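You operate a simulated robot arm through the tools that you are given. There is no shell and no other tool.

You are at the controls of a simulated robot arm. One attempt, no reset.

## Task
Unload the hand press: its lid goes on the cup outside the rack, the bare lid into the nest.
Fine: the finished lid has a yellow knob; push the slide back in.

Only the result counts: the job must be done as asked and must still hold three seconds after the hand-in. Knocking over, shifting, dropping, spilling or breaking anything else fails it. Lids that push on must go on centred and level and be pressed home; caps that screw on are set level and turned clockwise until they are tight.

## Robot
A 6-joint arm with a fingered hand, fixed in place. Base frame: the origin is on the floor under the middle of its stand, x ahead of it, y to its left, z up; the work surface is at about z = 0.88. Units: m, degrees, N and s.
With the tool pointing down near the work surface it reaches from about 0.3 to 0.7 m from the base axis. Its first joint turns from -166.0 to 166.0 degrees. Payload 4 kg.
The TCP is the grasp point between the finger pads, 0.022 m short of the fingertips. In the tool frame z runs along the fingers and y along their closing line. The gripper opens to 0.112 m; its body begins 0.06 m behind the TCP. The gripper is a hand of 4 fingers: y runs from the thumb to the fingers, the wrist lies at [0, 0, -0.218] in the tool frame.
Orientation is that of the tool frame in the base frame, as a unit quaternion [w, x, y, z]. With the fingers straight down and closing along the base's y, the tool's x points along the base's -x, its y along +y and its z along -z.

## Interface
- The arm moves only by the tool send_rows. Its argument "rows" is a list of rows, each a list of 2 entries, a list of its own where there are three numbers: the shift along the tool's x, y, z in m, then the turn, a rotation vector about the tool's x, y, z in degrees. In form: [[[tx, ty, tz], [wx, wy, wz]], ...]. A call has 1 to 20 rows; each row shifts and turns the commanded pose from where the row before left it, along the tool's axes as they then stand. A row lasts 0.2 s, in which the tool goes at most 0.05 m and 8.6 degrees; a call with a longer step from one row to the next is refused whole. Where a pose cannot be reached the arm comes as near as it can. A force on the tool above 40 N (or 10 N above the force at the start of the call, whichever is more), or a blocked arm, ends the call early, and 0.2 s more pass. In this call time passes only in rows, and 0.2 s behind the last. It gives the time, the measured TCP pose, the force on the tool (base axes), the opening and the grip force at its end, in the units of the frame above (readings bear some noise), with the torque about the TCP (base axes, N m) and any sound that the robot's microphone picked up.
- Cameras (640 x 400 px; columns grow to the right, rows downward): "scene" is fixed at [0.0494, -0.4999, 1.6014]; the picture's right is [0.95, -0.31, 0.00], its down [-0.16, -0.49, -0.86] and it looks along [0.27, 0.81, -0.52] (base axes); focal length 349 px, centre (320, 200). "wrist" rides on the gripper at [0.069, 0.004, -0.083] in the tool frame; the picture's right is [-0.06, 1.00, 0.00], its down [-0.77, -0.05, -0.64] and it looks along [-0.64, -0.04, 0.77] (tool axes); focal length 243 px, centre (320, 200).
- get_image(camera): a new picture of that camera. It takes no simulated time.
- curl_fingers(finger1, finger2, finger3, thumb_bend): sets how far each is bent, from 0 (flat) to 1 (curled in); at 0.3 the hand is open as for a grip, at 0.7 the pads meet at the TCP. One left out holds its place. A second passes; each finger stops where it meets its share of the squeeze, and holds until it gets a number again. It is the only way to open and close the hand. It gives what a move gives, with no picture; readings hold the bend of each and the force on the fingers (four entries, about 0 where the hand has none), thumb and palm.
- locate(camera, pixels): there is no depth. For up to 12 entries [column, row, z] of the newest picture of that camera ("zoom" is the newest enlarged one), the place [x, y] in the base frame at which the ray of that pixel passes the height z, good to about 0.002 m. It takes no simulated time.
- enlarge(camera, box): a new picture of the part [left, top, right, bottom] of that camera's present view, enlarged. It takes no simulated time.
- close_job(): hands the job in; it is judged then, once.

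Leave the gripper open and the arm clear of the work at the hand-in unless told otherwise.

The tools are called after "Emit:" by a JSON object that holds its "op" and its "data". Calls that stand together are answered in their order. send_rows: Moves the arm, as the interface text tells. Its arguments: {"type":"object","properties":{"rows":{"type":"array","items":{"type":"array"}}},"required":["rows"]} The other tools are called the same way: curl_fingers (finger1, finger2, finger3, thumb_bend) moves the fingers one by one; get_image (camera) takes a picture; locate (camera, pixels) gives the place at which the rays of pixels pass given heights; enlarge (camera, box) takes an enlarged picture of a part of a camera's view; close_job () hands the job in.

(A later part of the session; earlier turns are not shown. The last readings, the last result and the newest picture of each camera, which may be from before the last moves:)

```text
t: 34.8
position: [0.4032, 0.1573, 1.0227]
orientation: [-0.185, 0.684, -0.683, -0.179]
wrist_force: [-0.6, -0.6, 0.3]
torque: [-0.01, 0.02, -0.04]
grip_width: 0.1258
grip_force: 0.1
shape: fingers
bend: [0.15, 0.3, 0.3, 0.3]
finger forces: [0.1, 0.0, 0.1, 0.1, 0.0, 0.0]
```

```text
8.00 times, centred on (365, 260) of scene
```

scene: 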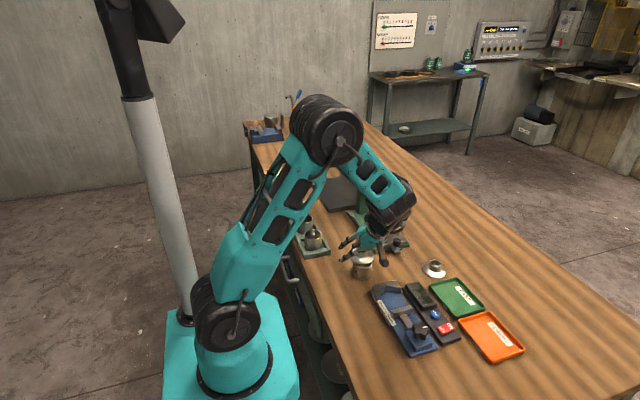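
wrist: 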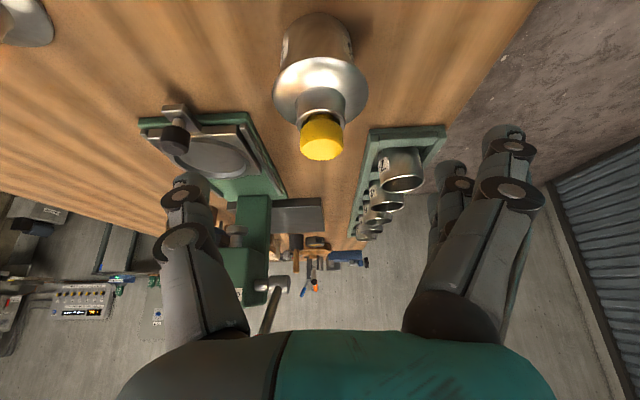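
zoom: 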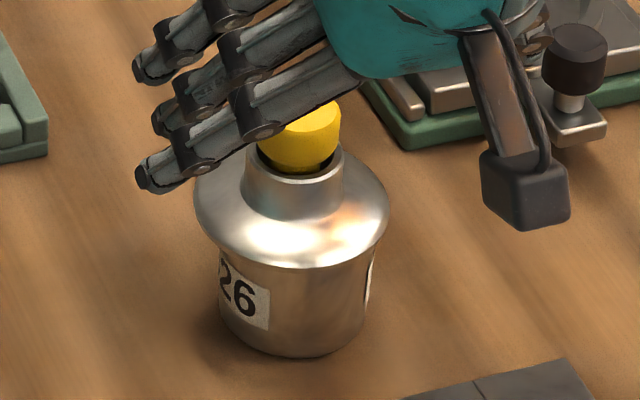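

The knob is centred at wrist (321,138). I advance the remaining 58 mm to the knob's neck.

Emit:
{"op": "send_rows", "data": {"rows": [[[-0.0008, -0.0003, 0.02], [0, 0, 0]], [[-0.0008, -0.0003, 0.02], [0, 0, 0]], [[-0.0004, -0.0002, 0.01], [0, 0, 0]], [[-0.0004, 0, 0.0085], [0, 0, 0]]]}}

Emit:
{"op": "get_image", "data": {"camera": "wrist"}}

Emit:
{"op": "enlarge", "data": {"camera": "wrist", "box": [240, 60, 400, 230]}}

```text
t: 35.8
position: [0.406, 0.1901, 0.9744]
orientation: [-0.184, 0.684, -0.682, -0.179]
wrist_force: [0.1, 0.3, 0.5]
torque: [0.01, -0.03, 0.0]
grip_width: 0.126
grip_force: 0.2
shape: fingers
bend: [0.15, 0.3, 0.3, 0.3]
finger forces: [0.0, 0.1, 0.1, 0.0, 0.1, 0.0]
```

```text
taken
```

wrist: 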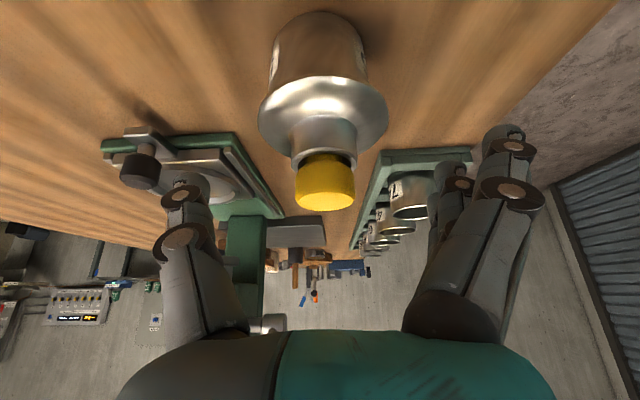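

```text
2.35 times, centred on (320, 145) of wrist
```

zoom: 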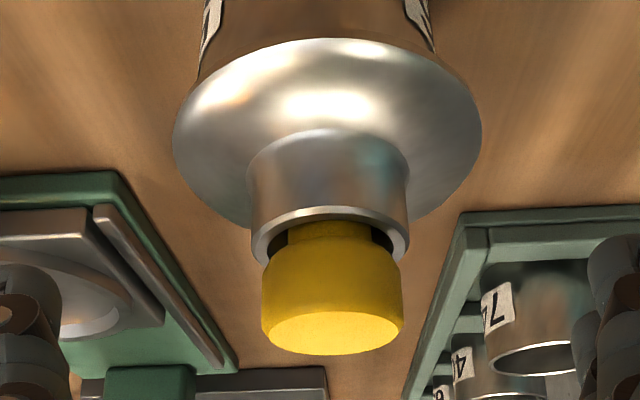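

The knob is well placed at wrist (325,185). I close finger2 and the thumb on its neck.

Emit:
{"op": "curl_fingers", "data": {"finger2": 0.7, "thumb_bend": 0.7}}

Emit:
{"op": "enlarge", "data": {"camera": "wrist", "box": [240, 60, 400, 230]}}

Emit:
{"op": "enlarge", "data": {"camera": "scene", "box": [335, 235, 395, 285]}}

```text
t: 36.8
position: [0.4062, 0.1882, 0.9744]
orientation: [-0.184, 0.684, -0.683, -0.179]
wrist_force: [0.2, 0.4, 0.7]
torque: [-0.04, 0.04, 0.01]
grip_width: 0.0809
grip_force: 7.1
shape: fingers
bend: [0.15, 0.6, 0.3, 0.66]
finger forces: [0.0, 7.1, 0.0, 0.0, 7.0, 0.1]
```

```text
2.35 times, centred on (320, 145) of wrist
```

zoom: 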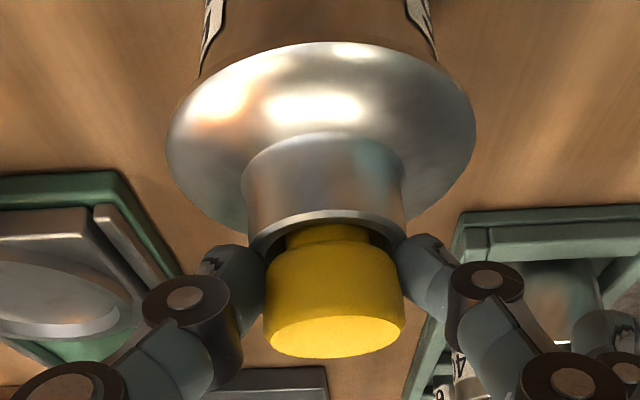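

```text
8.00 times, centred on (365, 260) of scene
```

zoom: 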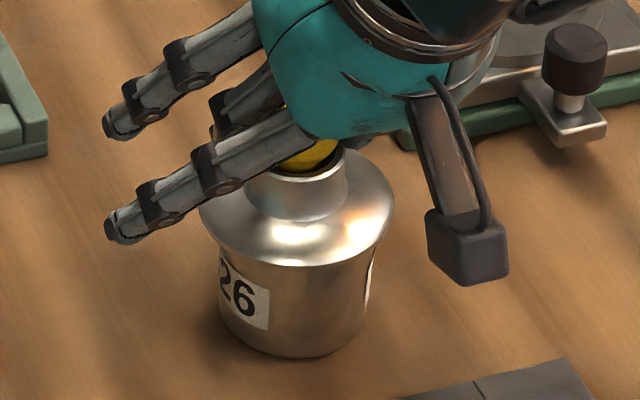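

The grip holds (7 N each), and the lid rolled by about 2° as the fingers closed. I lift it straight up by about 8 mm and look at both the rim and the lid's lower edge.

Emit:
{"op": "send_rows", "data": {"rows": [[[-0.002, 0, -0.0035], [0, 0, 0]], [[-0.002, 0, -0.0035], [0, 0, 0]]]}}

Emit:
{"op": "enlarge", "data": {"camera": "wrist", "box": [240, 0, 400, 130]}}

Emit:
{"op": "enlarge", "data": {"camera": "scene", "box": [335, 235, 395, 285]}}

```text
t: 37.4
position: [0.4066, 0.1883, 0.9823]
orientation: [-0.184, 0.684, -0.683, -0.18]
wrist_force: [0.7, 1.1, -0.2]
torque: [-0.02, 0.01, -0.01]
grip_width: 0.081
grip_force: 7.1
shape: fingers
bend: [0.15, 0.6, 0.3, 0.66]
finger forces: [0.1, 7.1, 0.0, 0.1, 6.8, 0.0]
```

```text
3.08 times, centred on (320, 65) of wrist
```

zoom: 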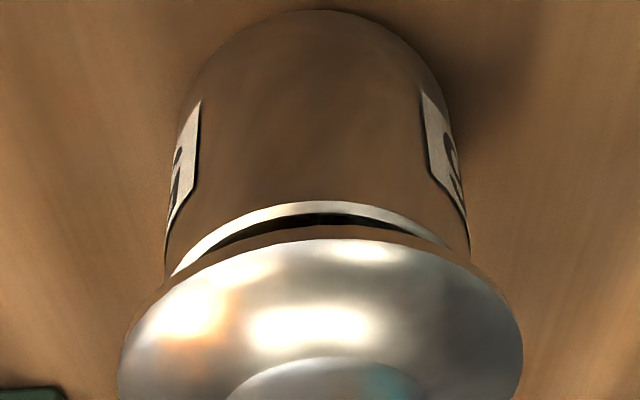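

```text
8.00 times, centred on (365, 260) of scene
```

zoom: 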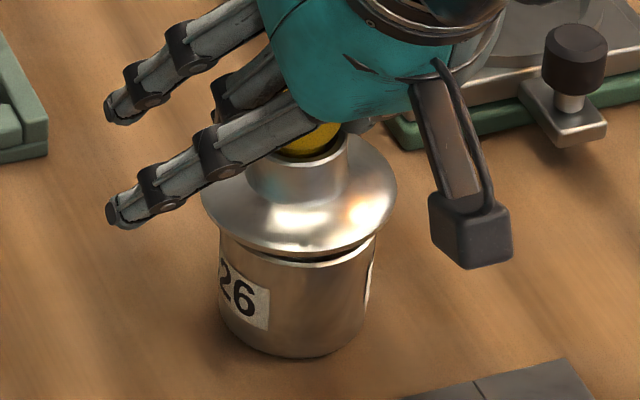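

I locate the near rim of the cup and the near lower edge of the lid in this wrist view for the y offset.

Emit:
{"op": "get_image", "data": {"camera": "wrist"}}

Emit:
{"op": "locate", "data": {"camera": "wrist", "pixels": [[321.6, 65.7, 0.925], [324.9, 72.8, 0.931], [324.9, 72.8, 0.933], [324.9, 72.8, 0.935], [324.9, 72.8, 0.938], [254.5, 117, 0.935], [385.9, 112, 0.935], [269.8, 88, 0.925], [368.7, 86, 0.925]]}}

Emit:
{"op": "enlarge", "data": {"camera": "wrist", "box": [280, 50, 370, 100]}}

Emit:
{"op": "enlarge", "data": {"camera": "scene", "box": [345, 255, 380, 275]}}

```text
taken
```

wrist: 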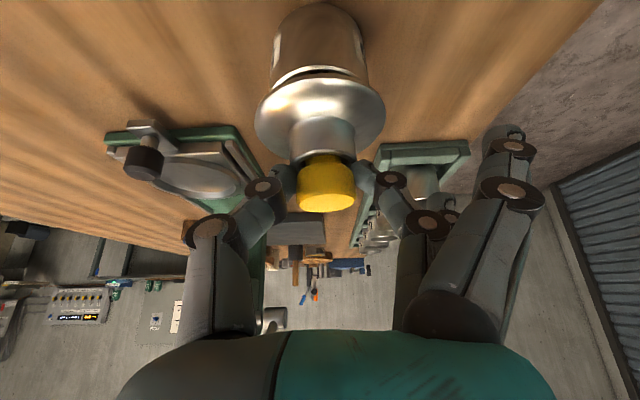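

```text
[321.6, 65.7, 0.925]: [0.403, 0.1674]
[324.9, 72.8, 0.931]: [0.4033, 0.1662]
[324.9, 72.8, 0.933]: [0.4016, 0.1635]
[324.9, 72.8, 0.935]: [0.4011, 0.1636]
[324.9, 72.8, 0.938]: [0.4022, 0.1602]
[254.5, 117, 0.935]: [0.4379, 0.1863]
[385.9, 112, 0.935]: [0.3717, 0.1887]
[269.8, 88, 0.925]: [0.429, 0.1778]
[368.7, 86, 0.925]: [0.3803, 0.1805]
```

```text
7.11 times, centred on (325, 75) of wrist
```

zoom: 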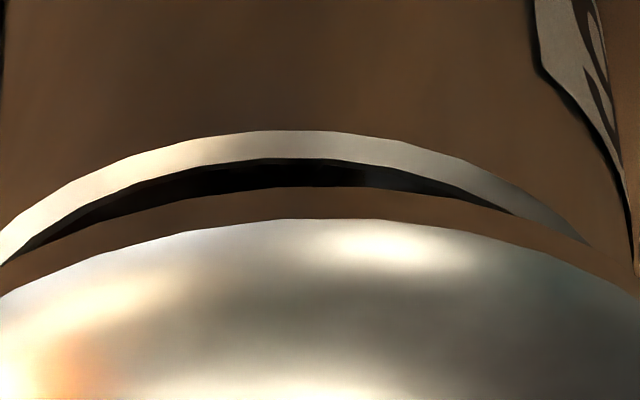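

```text
16.00 times, centred on (362, 265) of scene
```

zoom: 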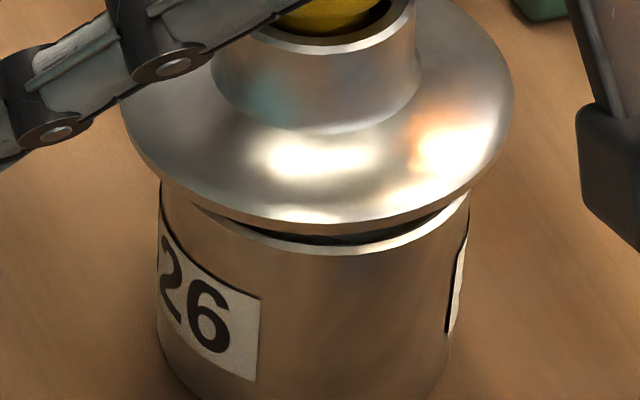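

The side-on comparisons that don't depend on height now put the lid within about 1 mm of the cup's centre, with very little roll. I lower it straight down in 2 mm steps.

Emit:
{"op": "send_rows", "data": {"rows": [[[0.001, 0, 0.0017], [0, 0, 0]], [[0.001, 0, 0.0018], [0, 0, 0]], [[0.001, 0, 0.0017], [0, 0, 0]]]}}

Emit:
{"op": "send_rows", "data": {"rows": [[[0.0005, 0, 0.0009], [0, 0, 0]], [[0.0005, 0, 0.0009], [0, 0, 0]]]}}

Emit:
{"op": "enlarge", "data": {"camera": "scene", "box": [345, 255, 380, 275]}}

Emit:
{"op": "enlarge", "data": {"camera": "wrist", "box": [240, 20, 400, 150]}}

```text
t: 38.2
position: [0.4059, 0.188, 0.9762]
orientation: [0.185, -0.683, 0.683, 0.179]
wrist_force: [0.2, -0.3, -1.3]
torque: [-0.05, -0.03, 0.02]
grip_width: 0.0814
grip_force: 7.1
shape: fingers
bend: [0.15, 0.6, 0.3, 0.66]
finger forces: [0.1, 7.1, 0.0, 0.1, 6.9, 0.0]
```

```text
t: 38.8
position: [0.4068, 0.188, 0.974]
orientation: [-0.186, 0.684, -0.683, -0.179]
wrist_force: [0.6, -0.3, 0.3]
torque: [0.0, 0.01, 0.0]
grip_width: 0.0806
grip_force: 7.1
shape: fingers
bend: [0.15, 0.6, 0.3, 0.66]
finger forces: [0.0, 7.2, 0.0, 0.1, 7.1, 0.0]
```

```text
16.00 times, centred on (362, 265) of scene
```

zoom: 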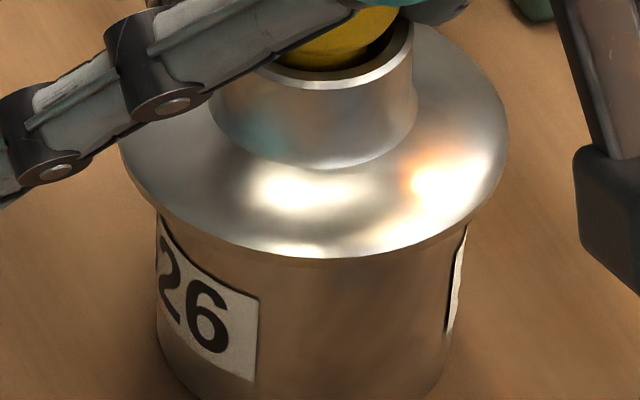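

```text
3.08 times, centred on (320, 85) of wrist
```

zoom: 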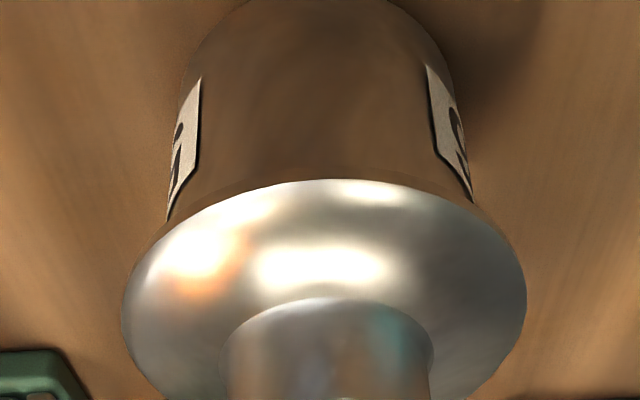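

There's no contact yet at TCP z=0.974. I continue down in 1 mm steps.

Emit:
{"op": "send_rows", "data": {"rows": [[[0.0005, 0, 0.0009], [0, 0, 0]], [[0.0005, 0, 0.0009], [0, 0, 0]]]}}

Emit:
{"op": "send_rows", "data": {"rows": [[[0.0005, 0, 0.0009], [0, 0, 0]]]}}

Emit:
{"op": "enlarge", "data": {"camera": "scene", "box": [345, 255, 380, 275]}}

```text
t: 39.4
position: [0.4067, 0.1885, 0.9737]
orientation: [-0.185, 0.684, -0.682, -0.179]
wrist_force: [0.9, -0.4, 11.2]
torque: [0.11, 0.05, 0.01]
grip_width: 0.0813
grip_force: 8.9
shape: fingers
bend: [0.15, 0.62, 0.3, 0.66]
finger forces: [0.0, 9.2, 0.0, 0.1, 9.5, 0.1]
```

```text
t: 39.8
position: [0.406, 0.1877, 0.9715]
orientation: [-0.186, 0.684, -0.682, -0.179]
wrist_force: [3.3, -1.3, 15.2]
torque: [0.08, 0.04, -0.04]
grip_width: 0.0813
grip_force: 10.8
shape: fingers
bend: [0.15, 0.63, 0.3, 0.66]
finger forces: [0.0, 10.9, 0.1, 0.1, 11.0, 0.0]
```

```text
16.00 times, centred on (362, 265) of scene
```

zoom: 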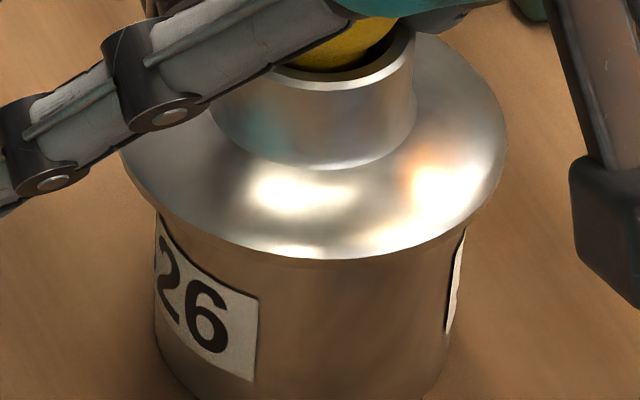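

The lid is in contact at 11–15 N and centred (lid edges 118–506, cup 157–466 in the 16× zoom). I press further in small steps to see whether it snaps down.

Emit:
{"op": "send_rows", "data": {"rows": [[[0.0005, 0, 0.0009], [0, 0, 0]], [[0.0005, 0, 0.0009], [0, 0, 0]], [[0.0005, 0, 0.0009], [0, 0, 0]], [[0.0005, 0, 0.0009], [0, 0, 0]]]}}

Emit:
{"op": "enlarge", "data": {"camera": "scene", "box": [345, 255, 380, 275]}}

Emit:
{"op": "enlarge", "data": {"camera": "wrist", "box": [240, 60, 400, 230]}}

```text
t: 40.8
position: [0.4063, 0.1881, 0.9681]
orientation: [-0.185, 0.684, -0.682, -0.179]
wrist_force: [4.2, -4.8, 23.3]
torque: [0.16, -0.16, -0.04]
grip_width: 0.0809
grip_force: 12.9
shape: fingers
bend: [0.15, 0.64, 0.3, 0.68]
finger forces: [0.1, 8.9, 0.0, 0.1, 16.7, 0.1]
```

```text
16.00 times, centred on (362, 265) of scene
```

zoom: 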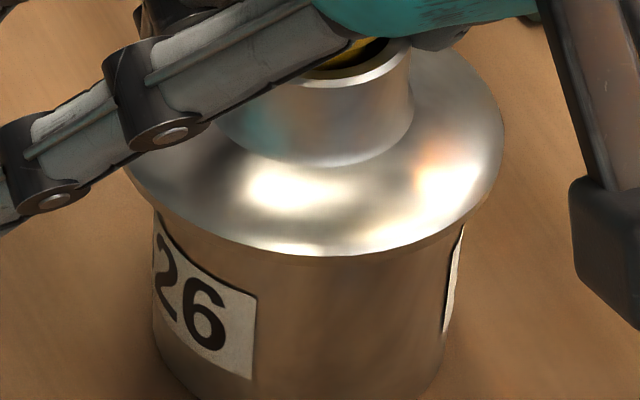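

```text
2.35 times, centred on (320, 145) of wrist
```

zoom: 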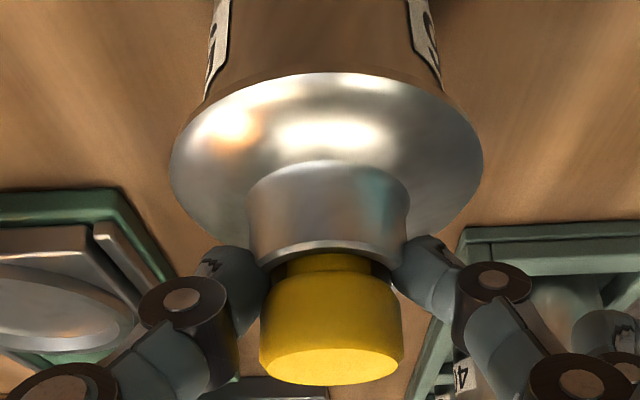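

At 23 N the lid doesn't drop and side forces begin to nudge the cup, so I stop pressing this way. I unload by 2 mm, open, back off, and will press straight down from above with a vertical hand.

Emit:
{"op": "send_rows", "data": {"rows": [[[-0.0005, 0, -0.0009], [0, 0, 0]], [[-0.0005, 0, -0.0009], [0, 0, 0]]]}}

Emit:
{"op": "curl_fingers", "data": {"finger2": 0.45, "thumb_bend": 0.45}}

Emit:
{"op": "curl_fingers", "data": {"finger2": 0.3, "thumb_bend": 0.3}}

Emit:
{"op": "send_rows", "data": {"rows": [[[0, 0, -0.015], [0, 0, 0]], [[0, 0, -0.025], [0, 0, 0]], [[0, 0, -0.03], [0, 0, 0]], [[0, 0, -0.03], [0, 0, 0]], [[0, 0, -0.03], [0, 0, 0]]]}}

Emit:
{"op": "enlarge", "data": {"camera": "scene", "box": [345, 255, 380, 275]}}

Emit:
{"op": "enlarge", "data": {"camera": "wrist", "box": [260, 0, 390, 110]}}

```text
t: 41.4
position: [0.4068, 0.1889, 0.9705]
orientation: [-0.184, 0.684, -0.682, -0.18]
wrist_force: [1.6, -3.6, 12.3]
torque: [0.07, -0.15, 0.0]
grip_width: 0.0812
grip_force: 10.6
shape: fingers
bend: [0.15, 0.63, 0.3, 0.68]
finger forces: [0.0, 7.3, 0.0, 0.0, 13.4, 0.1]
```

```text
t: 42.4
position: [0.4062, 0.1879, 0.9702]
orientation: [-0.184, 0.684, -0.683, -0.179]
wrist_force: [-0.1, -0.3, 1.2]
torque: [-0.05, 0.04, 0.01]
grip_width: 0.1052
grip_force: 0.0
shape: fingers
bend: [0.15, 0.45, 0.3, 0.45]
finger forces: [0.0, 0.1, 0.0, 0.0, 0.0, 0.1]
```

```text
t: 43.4
position: [0.4071, 0.1899, 0.9709]
orientation: [-0.185, 0.684, -0.683, -0.179]
wrist_force: [-0.1, 0.2, -0.1]
torque: [-0.02, 0.01, -0.02]
grip_width: 0.1257
grip_force: 0.0
shape: fingers
bend: [0.15, 0.3, 0.3, 0.3]
finger forces: [0.0, 0.0, 0.0, 0.0, 0.0, 0.0]
```

```text
t: 44.6
position: [0.4063, 0.1253, 1.0827]
orientation: [-0.185, 0.684, -0.683, -0.179]
wrist_force: [0.0, 0.6, -0.3]
torque: [0.0, -0.02, -0.01]
grip_width: 0.1259
grip_force: 0.1
shape: fingers
bend: [0.15, 0.3, 0.3, 0.3]
finger forces: [0.1, 0.0, 0.0, 0.0, 0.0, 0.1]
```

```text
16.00 times, centred on (362, 265) of scene
```

zoom: 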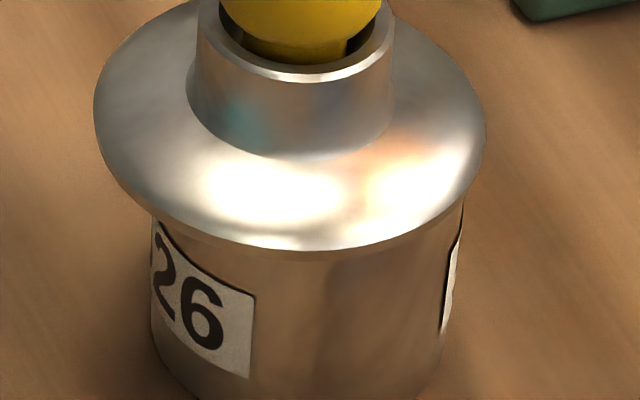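

```text
3.64 times, centred on (325, 55) of wrist
```

zoom: 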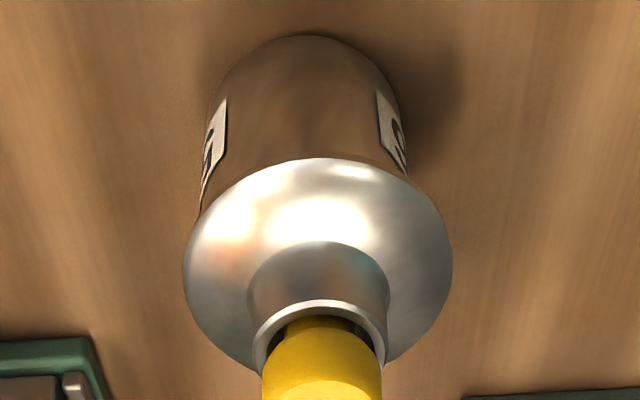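

On each release the lid gets pushed about 3 mm toward -x by the thumb. Above the cup there's open space, so I'll switch to a vertical hand closing along y. That presses straight down, and its camera shows the y offset directly. I stand the hand upright and turn it back by 90° here at z≈1.08.

Emit:
{"op": "send_rows", "data": {"rows": [[[0, 0, 0], [0, 7.4, 0]], [[0, 0, 0], [0, 7.4, 0]], [[0, 0, 0], [0, 7.4, 0]], [[0, 0, 0], [0, 7.4, 0]], [[0, 0, 0], [0, 0, 8.2]], [[0, 0, 0], [0, 0, 8.2]], [[0, 0, 0], [0, 0, 8.2]], [[0, 0, 0], [0, 0, 8.2]], [[0, 0, 0], [0, 0, 8.2]], [[0, 0, 0], [0, 0, 8.2]], [[0, 0, 0], [0, 0, 8.2]], [[0, 0, 0], [0, 0, 8.2]], [[0, 0, 0], [0, 0, 8.2]], [[0, 0, 0], [0, 0, 8.2]], [[0, 0, 0], [0, 0, 8.0]]]}}

Emit:
{"op": "get_image", "data": {"camera": "wrist"}}

Emit:
{"op": "get_image", "data": {"camera": "scene"}}

```text
t: 47.8
position: [0.4065, 0.1234, 1.082]
orientation: [0.005, 0.001, 1.0, 0.002]
wrist_force: [0.2, 0.6, 0.2]
torque: [0.02, 0.0, -0.03]
grip_width: 0.1259
grip_force: 0.1
shape: fingers
bend: [0.15, 0.3, 0.3, 0.3]
finger forces: [0.0, 0.0, 0.1, 0.1, 0.0, 0.1]
```

```text
taken
```

wrist: 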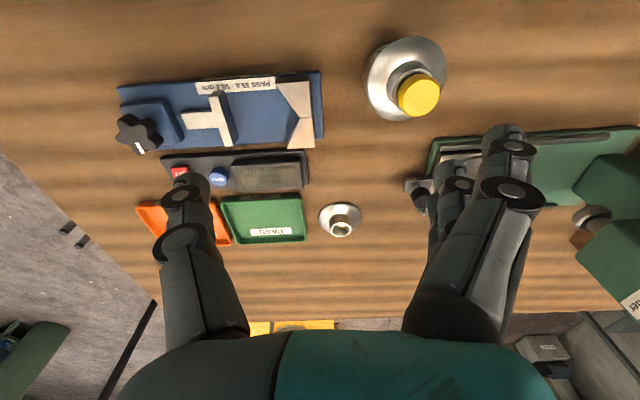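

```text
taken
```

scene: 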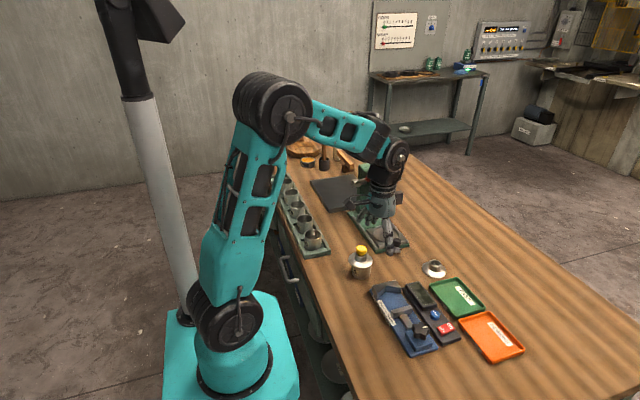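

The hand is vertical again. From this view the lid and cup are at (405,80). I enlarge both views to judge how the lid sits.

Emit:
{"op": "enlarge", "data": {"camera": "wrist", "box": [340, 20, 470, 130]}}

Emit:
{"op": "enlarge", "data": {"camera": "scene", "box": [340, 240, 380, 285]}}

```text
3.64 times, centred on (405, 75) of wrist
```

zoom: 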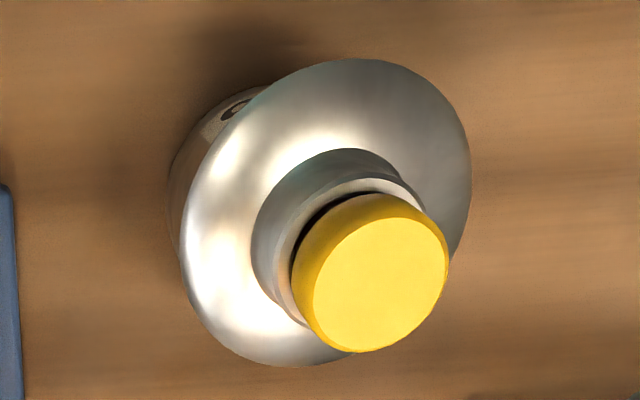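

```text
8.89 times, centred on (360, 262) of scene
```

zoom: 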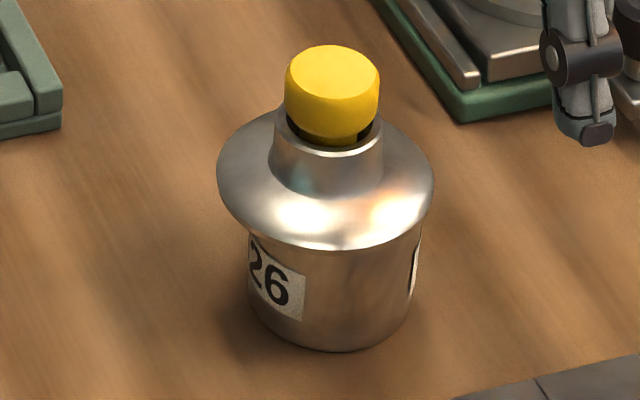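

The lid stands level but sits off toward -x. I locate the knob top (wrist 421.5,97; scene 361.3,247.6) to place the hand over it.

Emit:
{"op": "locate", "data": {"camera": "wrist", "pixels": [[421.5, 97, 0.975], [421.5, 97, 0.97], [421.5, 97, 0.98]]}}

Emit:
{"op": "locate", "data": {"camera": "scene", "pixels": [[361.3, 247.6, 0.975], [361.3, 247.6, 0.97], [361.3, 247.6, 0.98]]}}

```text
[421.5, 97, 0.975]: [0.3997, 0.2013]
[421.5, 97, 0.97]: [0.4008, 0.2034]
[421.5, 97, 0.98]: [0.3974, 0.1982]
```

```text
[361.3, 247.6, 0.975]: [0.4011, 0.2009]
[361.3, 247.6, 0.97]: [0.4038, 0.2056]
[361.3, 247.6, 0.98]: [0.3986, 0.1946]
```

The knob top is at about (0.400, 0.201, 0.975) by both cameras. I move the vertical hand to 85 mm above it, trimming out its 0.6° lean.

Emit:
{"op": "send_rows", "data": {"rows": [[[0.0022, 0.0259, 0.0073], [0, 0.2, 0]], [[0.0022, 0.0259, 0.0073], [0, 0.2, 0]], [[0.0021, 0.0258, 0.0074], [0, 0.17, 0]]]}}

Emit:
{"op": "curl_fingers", "data": {"finger1": 0.3}}

Emit:
{"op": "get_image", "data": {"camera": "wrist"}}

Emit:
{"op": "enlarge", "data": {"camera": "wrist", "box": [240, 60, 400, 200]}}

Emit:
{"op": "enlarge", "data": {"camera": "scene", "box": [330, 200, 410, 290]}}

```text
t: 48.6
position: [0.3983, 0.201, 1.0609]
orientation: [0.0, 0.0, 1.0, 0.003]
wrist_force: [-0.9, -0.4, 0.4]
torque: [-0.01, -0.01, 0.02]
grip_width: 0.1261
grip_force: 0.0
shape: fingers
bend: [0.15, 0.3, 0.3, 0.3]
finger forces: [0.0, 0.0, 0.1, 0.0, 0.0, 0.1]
```

```text
t: 49.6
position: [0.3986, 0.1998, 1.0613]
orientation: [-0.001, 0.0, 1.0, 0.002]
wrist_force: [-0.3, -0.6, 1.1]
torque: [-0.01, -0.02, -0.01]
grip_width: 0.1135
grip_force: 0.1
shape: fingers
bend: [0.3, 0.3, 0.3, 0.3]
finger forces: [0.0, 0.0, 0.0, 0.1, 0.1, 0.0]
```

```text
taken
```

wrist: 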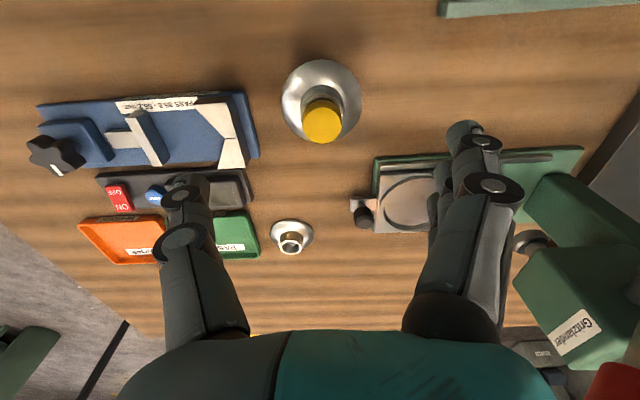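

```text
2.86 times, centred on (320, 130) of wrist
```

zoom: 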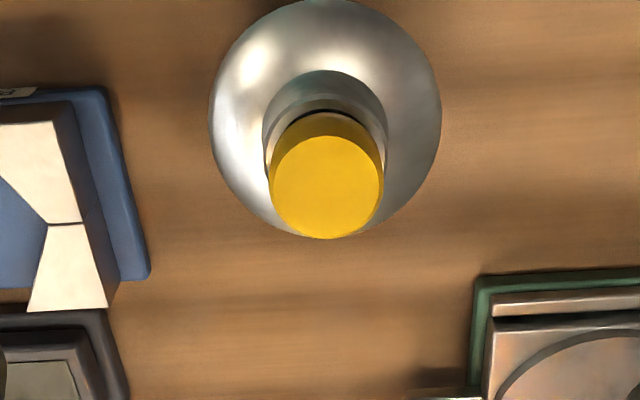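

```text
4.44 times, centred on (370, 245) of scene
```

zoom: 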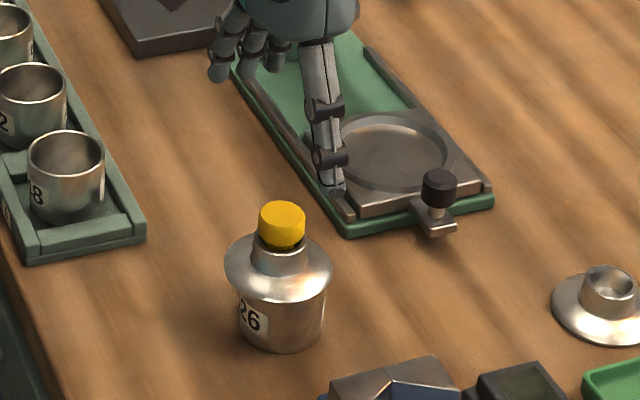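

From above, the knob is at wrist (322,125), about 1.7 mm off in x and y from the tool axis. I correct that and descend to TCP z≈0.976, where the fingertips meet the knob's neck.

Emit:
{"op": "send_rows", "data": {"rows": [[[-0.0005, 0.0005, 0.021], [0, 0, 0]], [[-0.0004, 0.0004, 0.021], [0, 0, 0]], [[-0.0004, 0.0004, 0.021], [0, 0, 0]], [[-0.0004, 0.0004, 0.015], [0, 0, 0]]]}}

Emit:
{"op": "get_image", "data": {"camera": "wrist"}}

Emit:
{"op": "enlarge", "data": {"camera": "scene", "box": [330, 200, 410, 290]}}

```text
t: 50.6
position: [0.3998, 0.2032, 0.9838]
orientation: [0.0, 0.0, 1.0, 0.002]
wrist_force: [-0.4, 0.6, 0.1]
torque: [0.04, 0.0, 0.01]
grip_width: 0.1134
grip_force: 0.0
shape: fingers
bend: [0.3, 0.3, 0.3, 0.3]
finger forces: [0.0, 0.1, 0.1, 0.0, 0.0, 0.1]
```

```text
taken
```

wrist: 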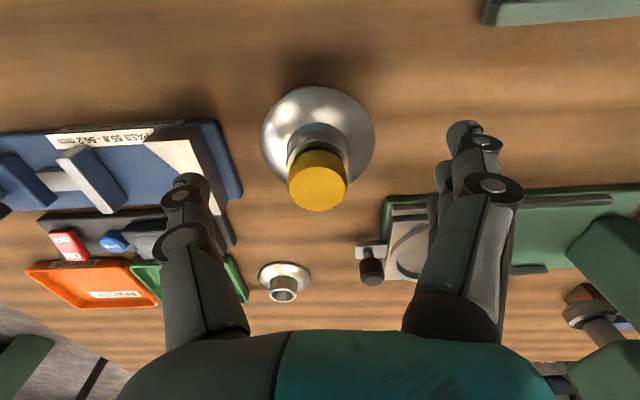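

```text
4.44 times, centred on (370, 245) of scene
```

zoom: 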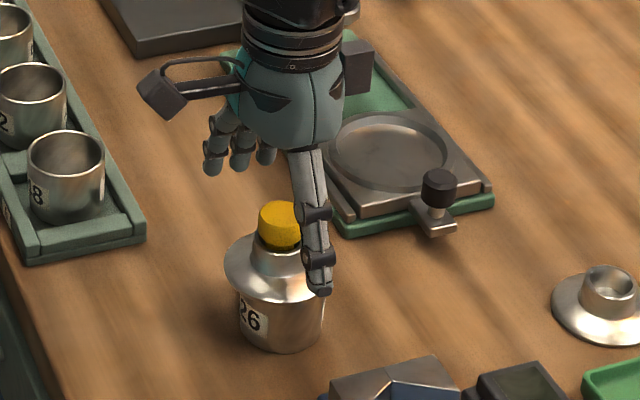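

The knob is at wrist (317,182) with its axis on the tool's axis to about 1 mm. I make the last 8 mm down with a 1.4 mm sideways trim, then close finger2 and the thumb.

Emit:
{"op": "send_rows", "data": {"rows": [[[-0.0003, -0.0007, 0.004], [0, 0, 0]], [[-0.0003, -0.0007, 0.0038], [0, 0, 0]]]}}

Emit:
{"op": "curl_fingers", "data": {"finger2": 0.7, "thumb_bend": 0.7}}

Emit:
{"op": "get_image", "data": {"camera": "wrist"}}

Emit:
{"op": "enlarge", "data": {"camera": "scene", "box": [340, 235, 385, 285]}}

```text
t: 51.2
position: [0.4002, 0.2017, 0.9742]
orientation: [-0.001, 0.001, 1.0, 0.002]
wrist_force: [0.4, 0.1, 0.5]
torque: [0.04, -0.02, -0.01]
grip_width: 0.1135
grip_force: 0.1
shape: fingers
bend: [0.3, 0.3, 0.3, 0.3]
finger forces: [0.0, 0.1, 0.0, 0.0, 0.2, 0.0]
```

```text
t: 52.2
position: [0.4005, 0.2026, 0.9744]
orientation: [-0.001, -0.001, 1.0, 0.001]
wrist_force: [-0.9, 0.3, 2.8]
torque: [0.01, -0.01, 0.01]
grip_width: 0.0686
grip_force: 6.7
shape: fingers
bend: [0.3, 0.61, 0.3, 0.66]
finger forces: [0.0, 6.3, 0.0, 0.1, 6.6, 0.0]
```

```text
taken
```

wrist: 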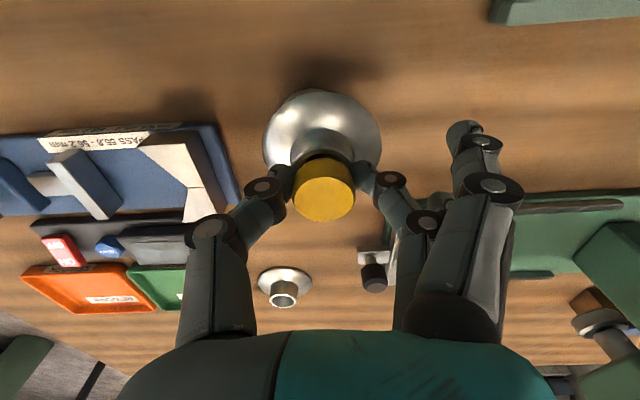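

```text
8.00 times, centred on (362, 260) of scene
```

zoom: 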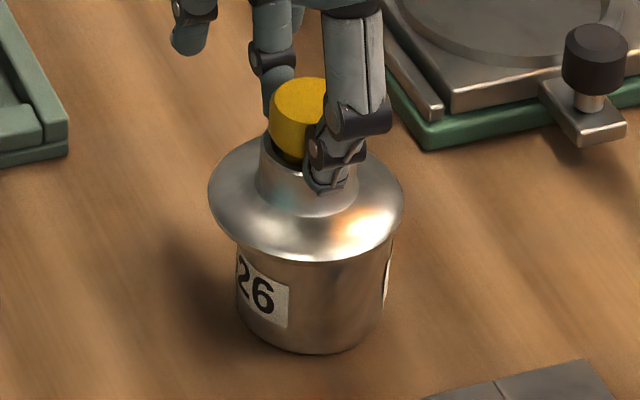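

The lid is gripped with 6.5 N from both sides, hand vertical. I lift 12 mm and look at the rim and lid in both views.

Emit:
{"op": "send_rows", "data": {"rows": [[[0, 0, -0.004], [0, 0, 0]], [[0, 0, -0.004], [0, 0, 0]], [[0, 0, -0.004], [0, 0, 0]]]}}

Emit:
{"op": "enlarge", "data": {"camera": "wrist", "box": [240, 60, 400, 220]}}

Emit:
{"op": "enlarge", "data": {"camera": "scene", "box": [340, 240, 385, 285]}}

```text
t: 53.0
position: [0.4013, 0.2013, 0.988]
orientation: [-0.001, 0.001, 1.0, 0.002]
wrist_force: [0.2, 0.3, -0.7]
torque: [0.03, 0.0, -0.02]
grip_width: 0.0675
grip_force: 5.7
shape: fingers
bend: [0.3, 0.61, 0.3, 0.66]
finger forces: [0.0, 6.1, 0.0, 0.1, 5.3, 0.0]
```

```text
2.50 times, centred on (320, 140) of wrist
```

zoom: 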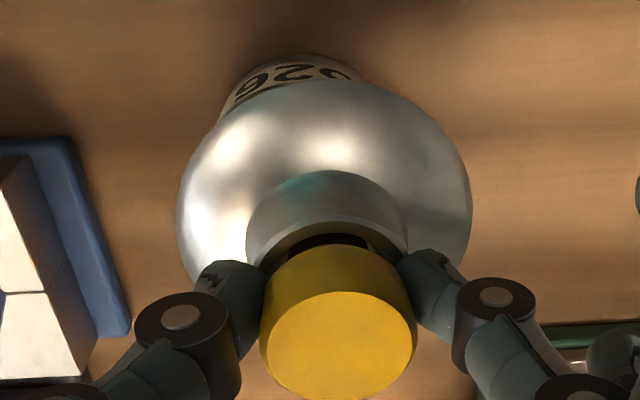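

```text
8.89 times, centred on (362, 262) of scene
```

zoom: 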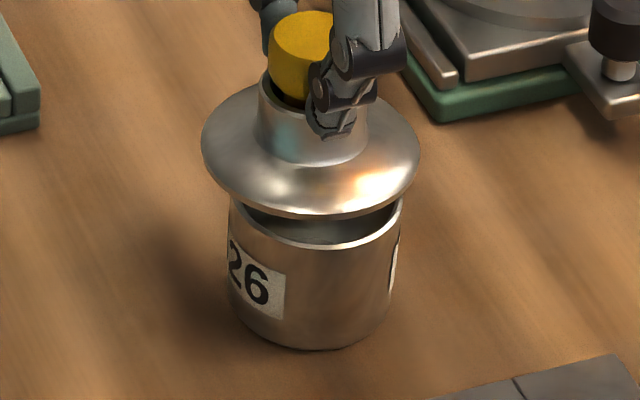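

The lid is up and slightly rolled in the grip. I shift it 1.5 mm toward +x and 3.5 mm toward -y, and lower it gently back onto the rim.

Emit:
{"op": "send_rows", "data": {"rows": [[[-0.0008, -0.0018, 0.002], [0, 0, 0]], [[-0.0007, -0.0017, 0.002], [0, 0, 0]], [[0, 0, 0.003], [0, 0, 0]], [[0, 0, 0.002], [0, 0, 0]], [[0, 0, 0.001], [0, 0, 0]]]}}

Emit:
{"op": "send_rows", "data": {"rows": [[[0, 0, 0.001], [0, 0, 0]]]}}

Emit:
{"op": "send_rows", "data": {"rows": [[[0, 0, 0.001], [0, 0, 0]]]}}

Emit:
{"op": "enlarge", "data": {"camera": "scene", "box": [340, 240, 385, 285]}}

```text
t: 54.2
position: [0.403, 0.1992, 0.9754]
orientation: [-0.001, 0.001, 1.0, 0.002]
wrist_force: [0.1, -0.4, -0.5]
torque: [0.02, 0.02, 0.02]
grip_width: 0.0674
grip_force: 6.6
shape: fingers
bend: [0.3, 0.61, 0.3, 0.67]
finger forces: [0.1, 6.6, 0.1, 0.1, 5.6, 0.0]
```

```text
t: 54.6
position: [0.4035, 0.1986, 0.9748]
orientation: [-0.001, 0.0, 1.0, 0.003]
wrist_force: [-0.4, 0.0, 3.4]
torque: [0.12, 0.01, -0.02]
grip_width: 0.0672
grip_force: 8.1
shape: fingers
bend: [0.3, 0.62, 0.3, 0.66]
finger forces: [0.0, 8.9, 0.0, 0.1, 6.5, 0.0]
```

```text
t: 55.0
position: [0.4018, 0.1993, 0.9746]
orientation: [-0.001, 0.0, 1.0, 0.003]
wrist_force: [0.0, -0.7, 6.2]
torque: [0.14, 0.0, 0.03]
grip_width: 0.0678
grip_force: 9.0
shape: fingers
bend: [0.3, 0.63, 0.3, 0.66]
finger forces: [0.0, 10.9, 0.1, 0.1, 7.7, 0.0]
```

```text
8.89 times, centred on (362, 262) of scene
```

zoom: 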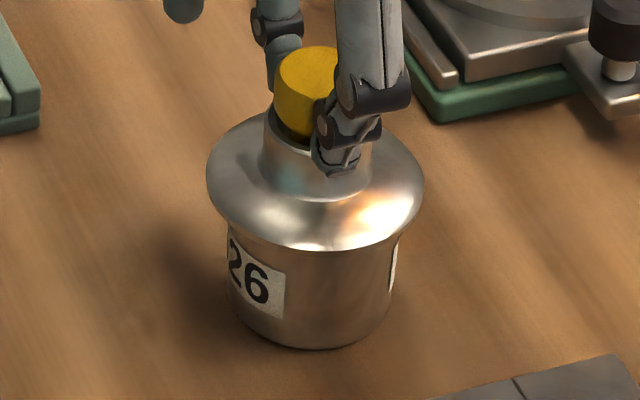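

Contact is at 3–6 N, and laterally the lid and cup agree in the scene view (315.5 against 314.5). To see whether there's a step under the flange, I'll release the lid gently and view the seam from a low angle. I unload by 1 mm, balance the fingers by 0.5 mm in y, and then open.

Emit:
{"op": "send_rows", "data": {"rows": [[[0, 0.0005, -0.001], [0, 0, 0]]]}}

Emit:
{"op": "curl_fingers", "data": {"finger2": 0.57, "thumb_bend": 0.61}}

Emit:
{"op": "enlarge", "data": {"camera": "scene", "box": [340, 240, 385, 285]}}

Emit:
{"op": "enlarge", "data": {"camera": "wrist", "box": [240, 60, 400, 220]}}

```text
t: 55.4
position: [0.4016, 0.1996, 0.9754]
orientation: [-0.001, 0.001, 1.0, 0.002]
wrist_force: [-0.5, -0.9, 2.4]
torque: [0.04, -0.03, 0.02]
grip_width: 0.0675
grip_force: 8.1
shape: fingers
bend: [0.3, 0.63, 0.3, 0.66]
finger forces: [0.0, 8.1, 0.1, 0.0, 6.6, 0.0]
```

```text
t: 56.4
position: [0.4028, 0.1995, 0.9762]
orientation: [-0.001, 0.0, 1.0, 0.002]
wrist_force: [-0.6, -1.4, 1.0]
torque: [-0.02, 0.01, 0.01]
grip_width: 0.0703
grip_force: 0.5
shape: fingers
bend: [0.3, 0.56, 0.3, 0.61]
finger forces: [0.1, 0.0, 0.0, 0.0, 0.9, 0.0]
```

```text
8.89 times, centred on (362, 262) of scene
```

zoom: 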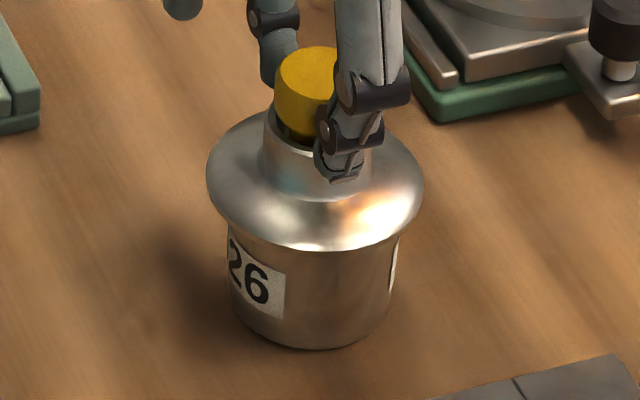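

```text
2.50 times, centred on (320, 140) of wrist
```

zoom: 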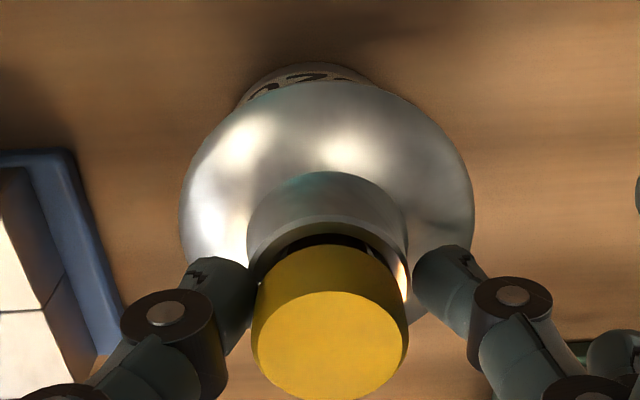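

The lid stays put with the fingers loosened. I open fully, rise straight up, and move to the -y side for a low look at the seam with the hand tilted 45°.

Emit:
{"op": "curl_fingers", "data": {"finger2": 0.3, "thumb_bend": 0.3}}

Emit:
{"op": "send_rows", "data": {"rows": [[[0, 0, -0.03], [0, 0, 0]], [[0, 0, -0.045], [0, 0, 0]], [[0, 0, -0.045], [0, 0, 0]], [[0, -0.045, 0], [0, 0, 0]], [[0, -0.045, 0], [0, 0, 0]], [[0, -0.045, 0], [0, 0, 0]], [[0, -0.045, 0], [0, 0, 0]], [[0, -0.045, 0], [0, 0, 0]], [[0, 0, 0], [0, 0, -8.2]], [[0, 0, 0], [0, 0, -8.2]], [[0, 0, 0], [0, 0, -8.2]], [[0, 0, 0], [0, 0, -8.2]], [[0, 0, 0], [0, 0, -8.2]], [[0, 0, 0], [0, 0, -8.2]], [[0, 0, 0], [0, 0, -8.2]], [[0, 0, 0], [0, 0, -8.2]], [[0, 0, 0], [0, 0, -8.2]], [[0, 0, 0], [0, 0, -8.2]], [[0, 0, 0], [0, 0, -8.0]]]}}

Emit:
{"op": "get_image", "data": {"camera": "scene"}}

Emit:
{"op": "get_image", "data": {"camera": "wrist"}}

```text
t: 57.4
position: [0.4017, 0.1977, 0.9755]
orientation: [-0.001, 0.0, 1.0, 0.002]
wrist_force: [-0.2, -0.4, -0.1]
torque: [0.0, 0.01, 0.0]
grip_width: 0.1132
grip_force: 0.0
shape: fingers
bend: [0.3, 0.3, 0.3, 0.3]
finger forces: [0.0, 0.0, 0.1, 0.1, 0.0, 0.0]
```

```text
t: 61.4
position: [0.4052, 0.0397, 1.1026]
orientation: [0.004, -0.701, 0.713, 0.008]
wrist_force: [0.7, -0.1, -0.6]
torque: [-0.01, 0.02, 0.02]
grip_width: 0.1132
grip_force: 0.1
shape: fingers
bend: [0.3, 0.3, 0.3, 0.3]
finger forces: [0.0, 0.1, 0.0, 0.0, 0.0, 0.0]
out of reach, approached as far as the arm can: row 18, 19
```

```text
taken
```

scene: 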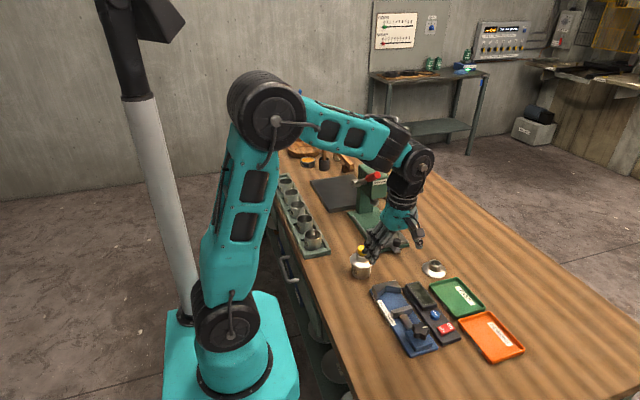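

```text
taken
```

wrist: 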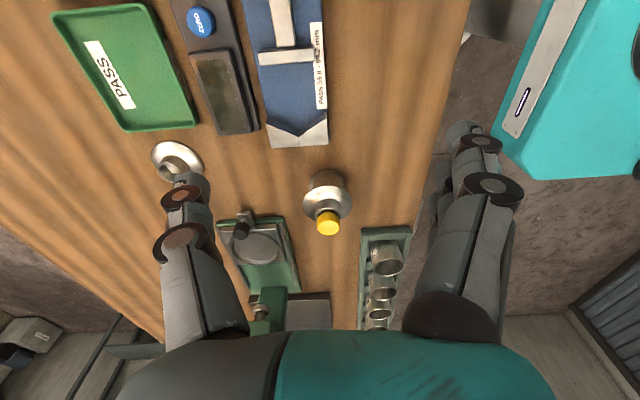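

The arm stopped at (0.405, 0.040, 1.103) because the turn ran into a joint limit, but the spot will do. I tilt the hand 45° for the low view.

Emit:
{"op": "send_rows", "data": {"rows": [[[0, 0, 0], [0, -7.5, 0]], [[0, 0, 0], [0, -7.5, 0]], [[0, 0, 0], [0, -7.5, 0]], [[0, 0, 0], [0, -7.5, 0]], [[0, 0, 0], [0, -7.5, 0]], [[0, 0, 0], [0, -7.5, 0]]]}}

Emit:
{"op": "get_image", "data": {"camera": "wrist"}}

Emit:
{"op": "get_image", "data": {"camera": "scene"}}

```text
t: 62.8
position: [0.4035, 0.0396, 1.1014]
orientation: [0.271, -0.652, 0.653, 0.273]
wrist_force: [-0.4, -0.2, 0.2]
torque: [0.01, -0.03, 0.0]
grip_width: 0.1135
grip_force: 0.0
shape: fingers
bend: [0.3, 0.3, 0.3, 0.3]
finger forces: [0.1, 0.0, 0.1, 0.1, 0.0, 0.1]
```

```text
taken
```

wrist: 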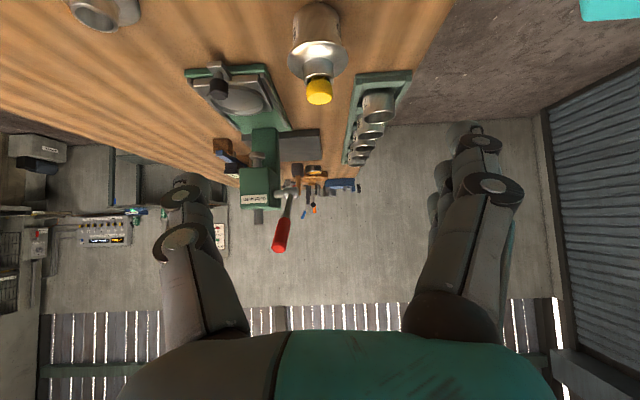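

```text
taken
```

scene: 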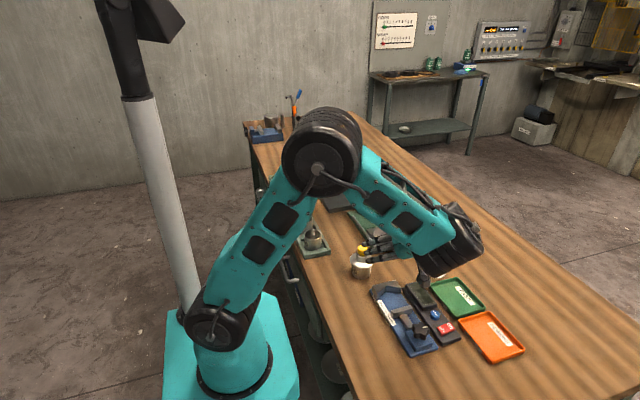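

The cup is visible at (318,45). I lower the hand by 100 mm for a flatter view; the lowest finger then stays at about z 0.96, above the fixture.

Emit:
{"op": "send_rows", "data": {"rows": [[[0.0236, 0, 0.0236], [0, 0, 0]], [[0.0236, 0, 0.0236], [0, 0, 0]], [[0.0177, 0, 0.0177], [0, 0, 0]]]}}

Emit:
{"op": "get_image", "data": {"camera": "wrist"}}

Emit:
{"op": "enlarge", "data": {"camera": "scene", "box": [340, 220, 470, 330]}}

```text
t: 63.6
position: [0.4119, 0.0417, 1.0171]
orientation: [0.27, -0.652, 0.654, 0.273]
wrist_force: [0.3, -0.5, 0.5]
torque: [0.0, 0.02, 0.0]
grip_width: 0.1135
grip_force: 0.1
shape: fingers
bend: [0.3, 0.3, 0.3, 0.3]
finger forces: [0.0, 0.1, 0.0, 0.0, 0.1, 0.1]
out of reach, approached as far as the arm can: row 3
```

```text
taken
```

wrist: 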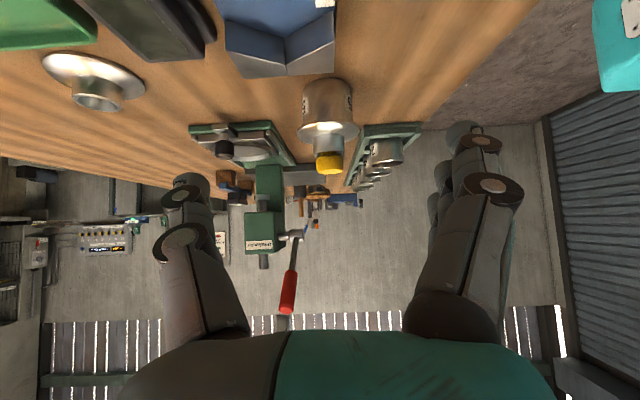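

```text
3.64 times, centred on (405, 275) of scene
```

zoom: 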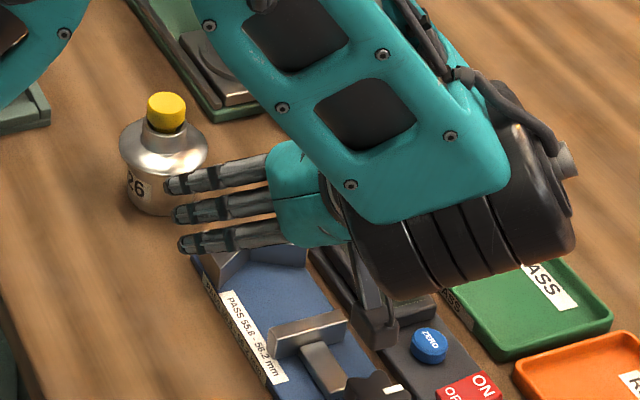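

Now the view is fairly flat. I enlarge the seam between lid and cup at (328,125).

Emit:
{"op": "enlarge", "data": {"camera": "wrist", "box": [290, 70, 370, 180]}}

Emit:
{"op": "enlarge", "data": {"camera": "wrist", "box": [295, 105, 365, 150]}}

Emit:
{"op": "enlarge", "data": {"camera": "wrist", "box": [35, 45, 155, 120]}}

```text
3.64 times, centred on (330, 125) of wrist
```

zoom: 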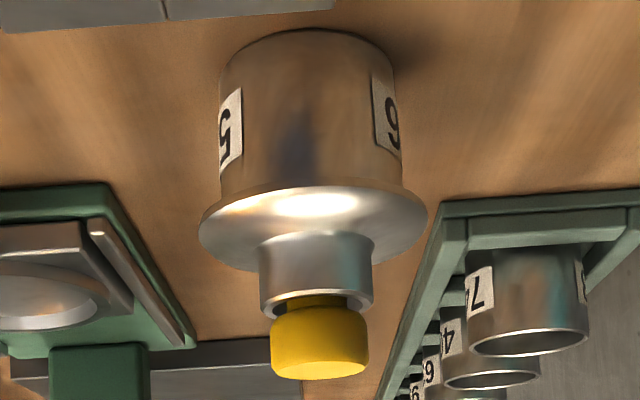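

```text
8.89 times, centred on (330, 128) of wrist
```

zoom: 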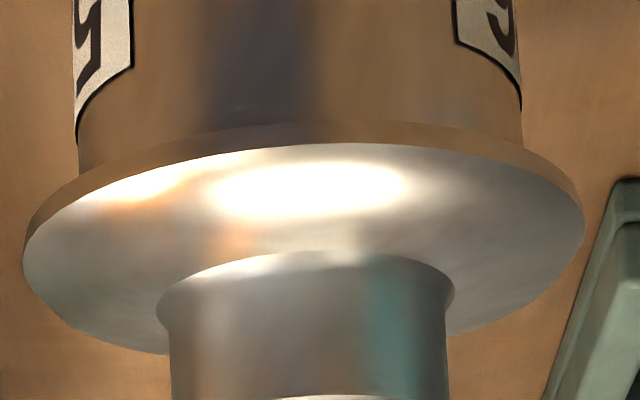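

```text
5.33 times, centred on (95, 82) of wrist
```

zoom: 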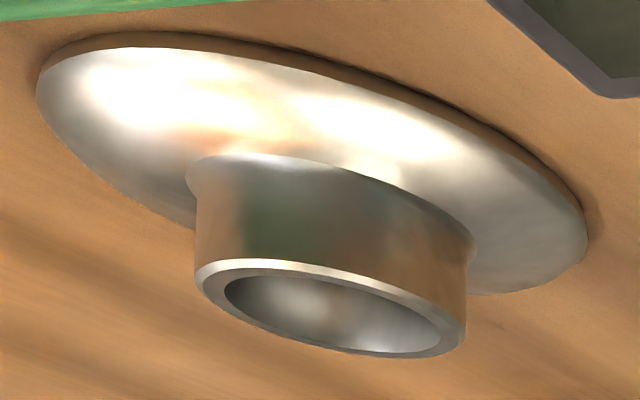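

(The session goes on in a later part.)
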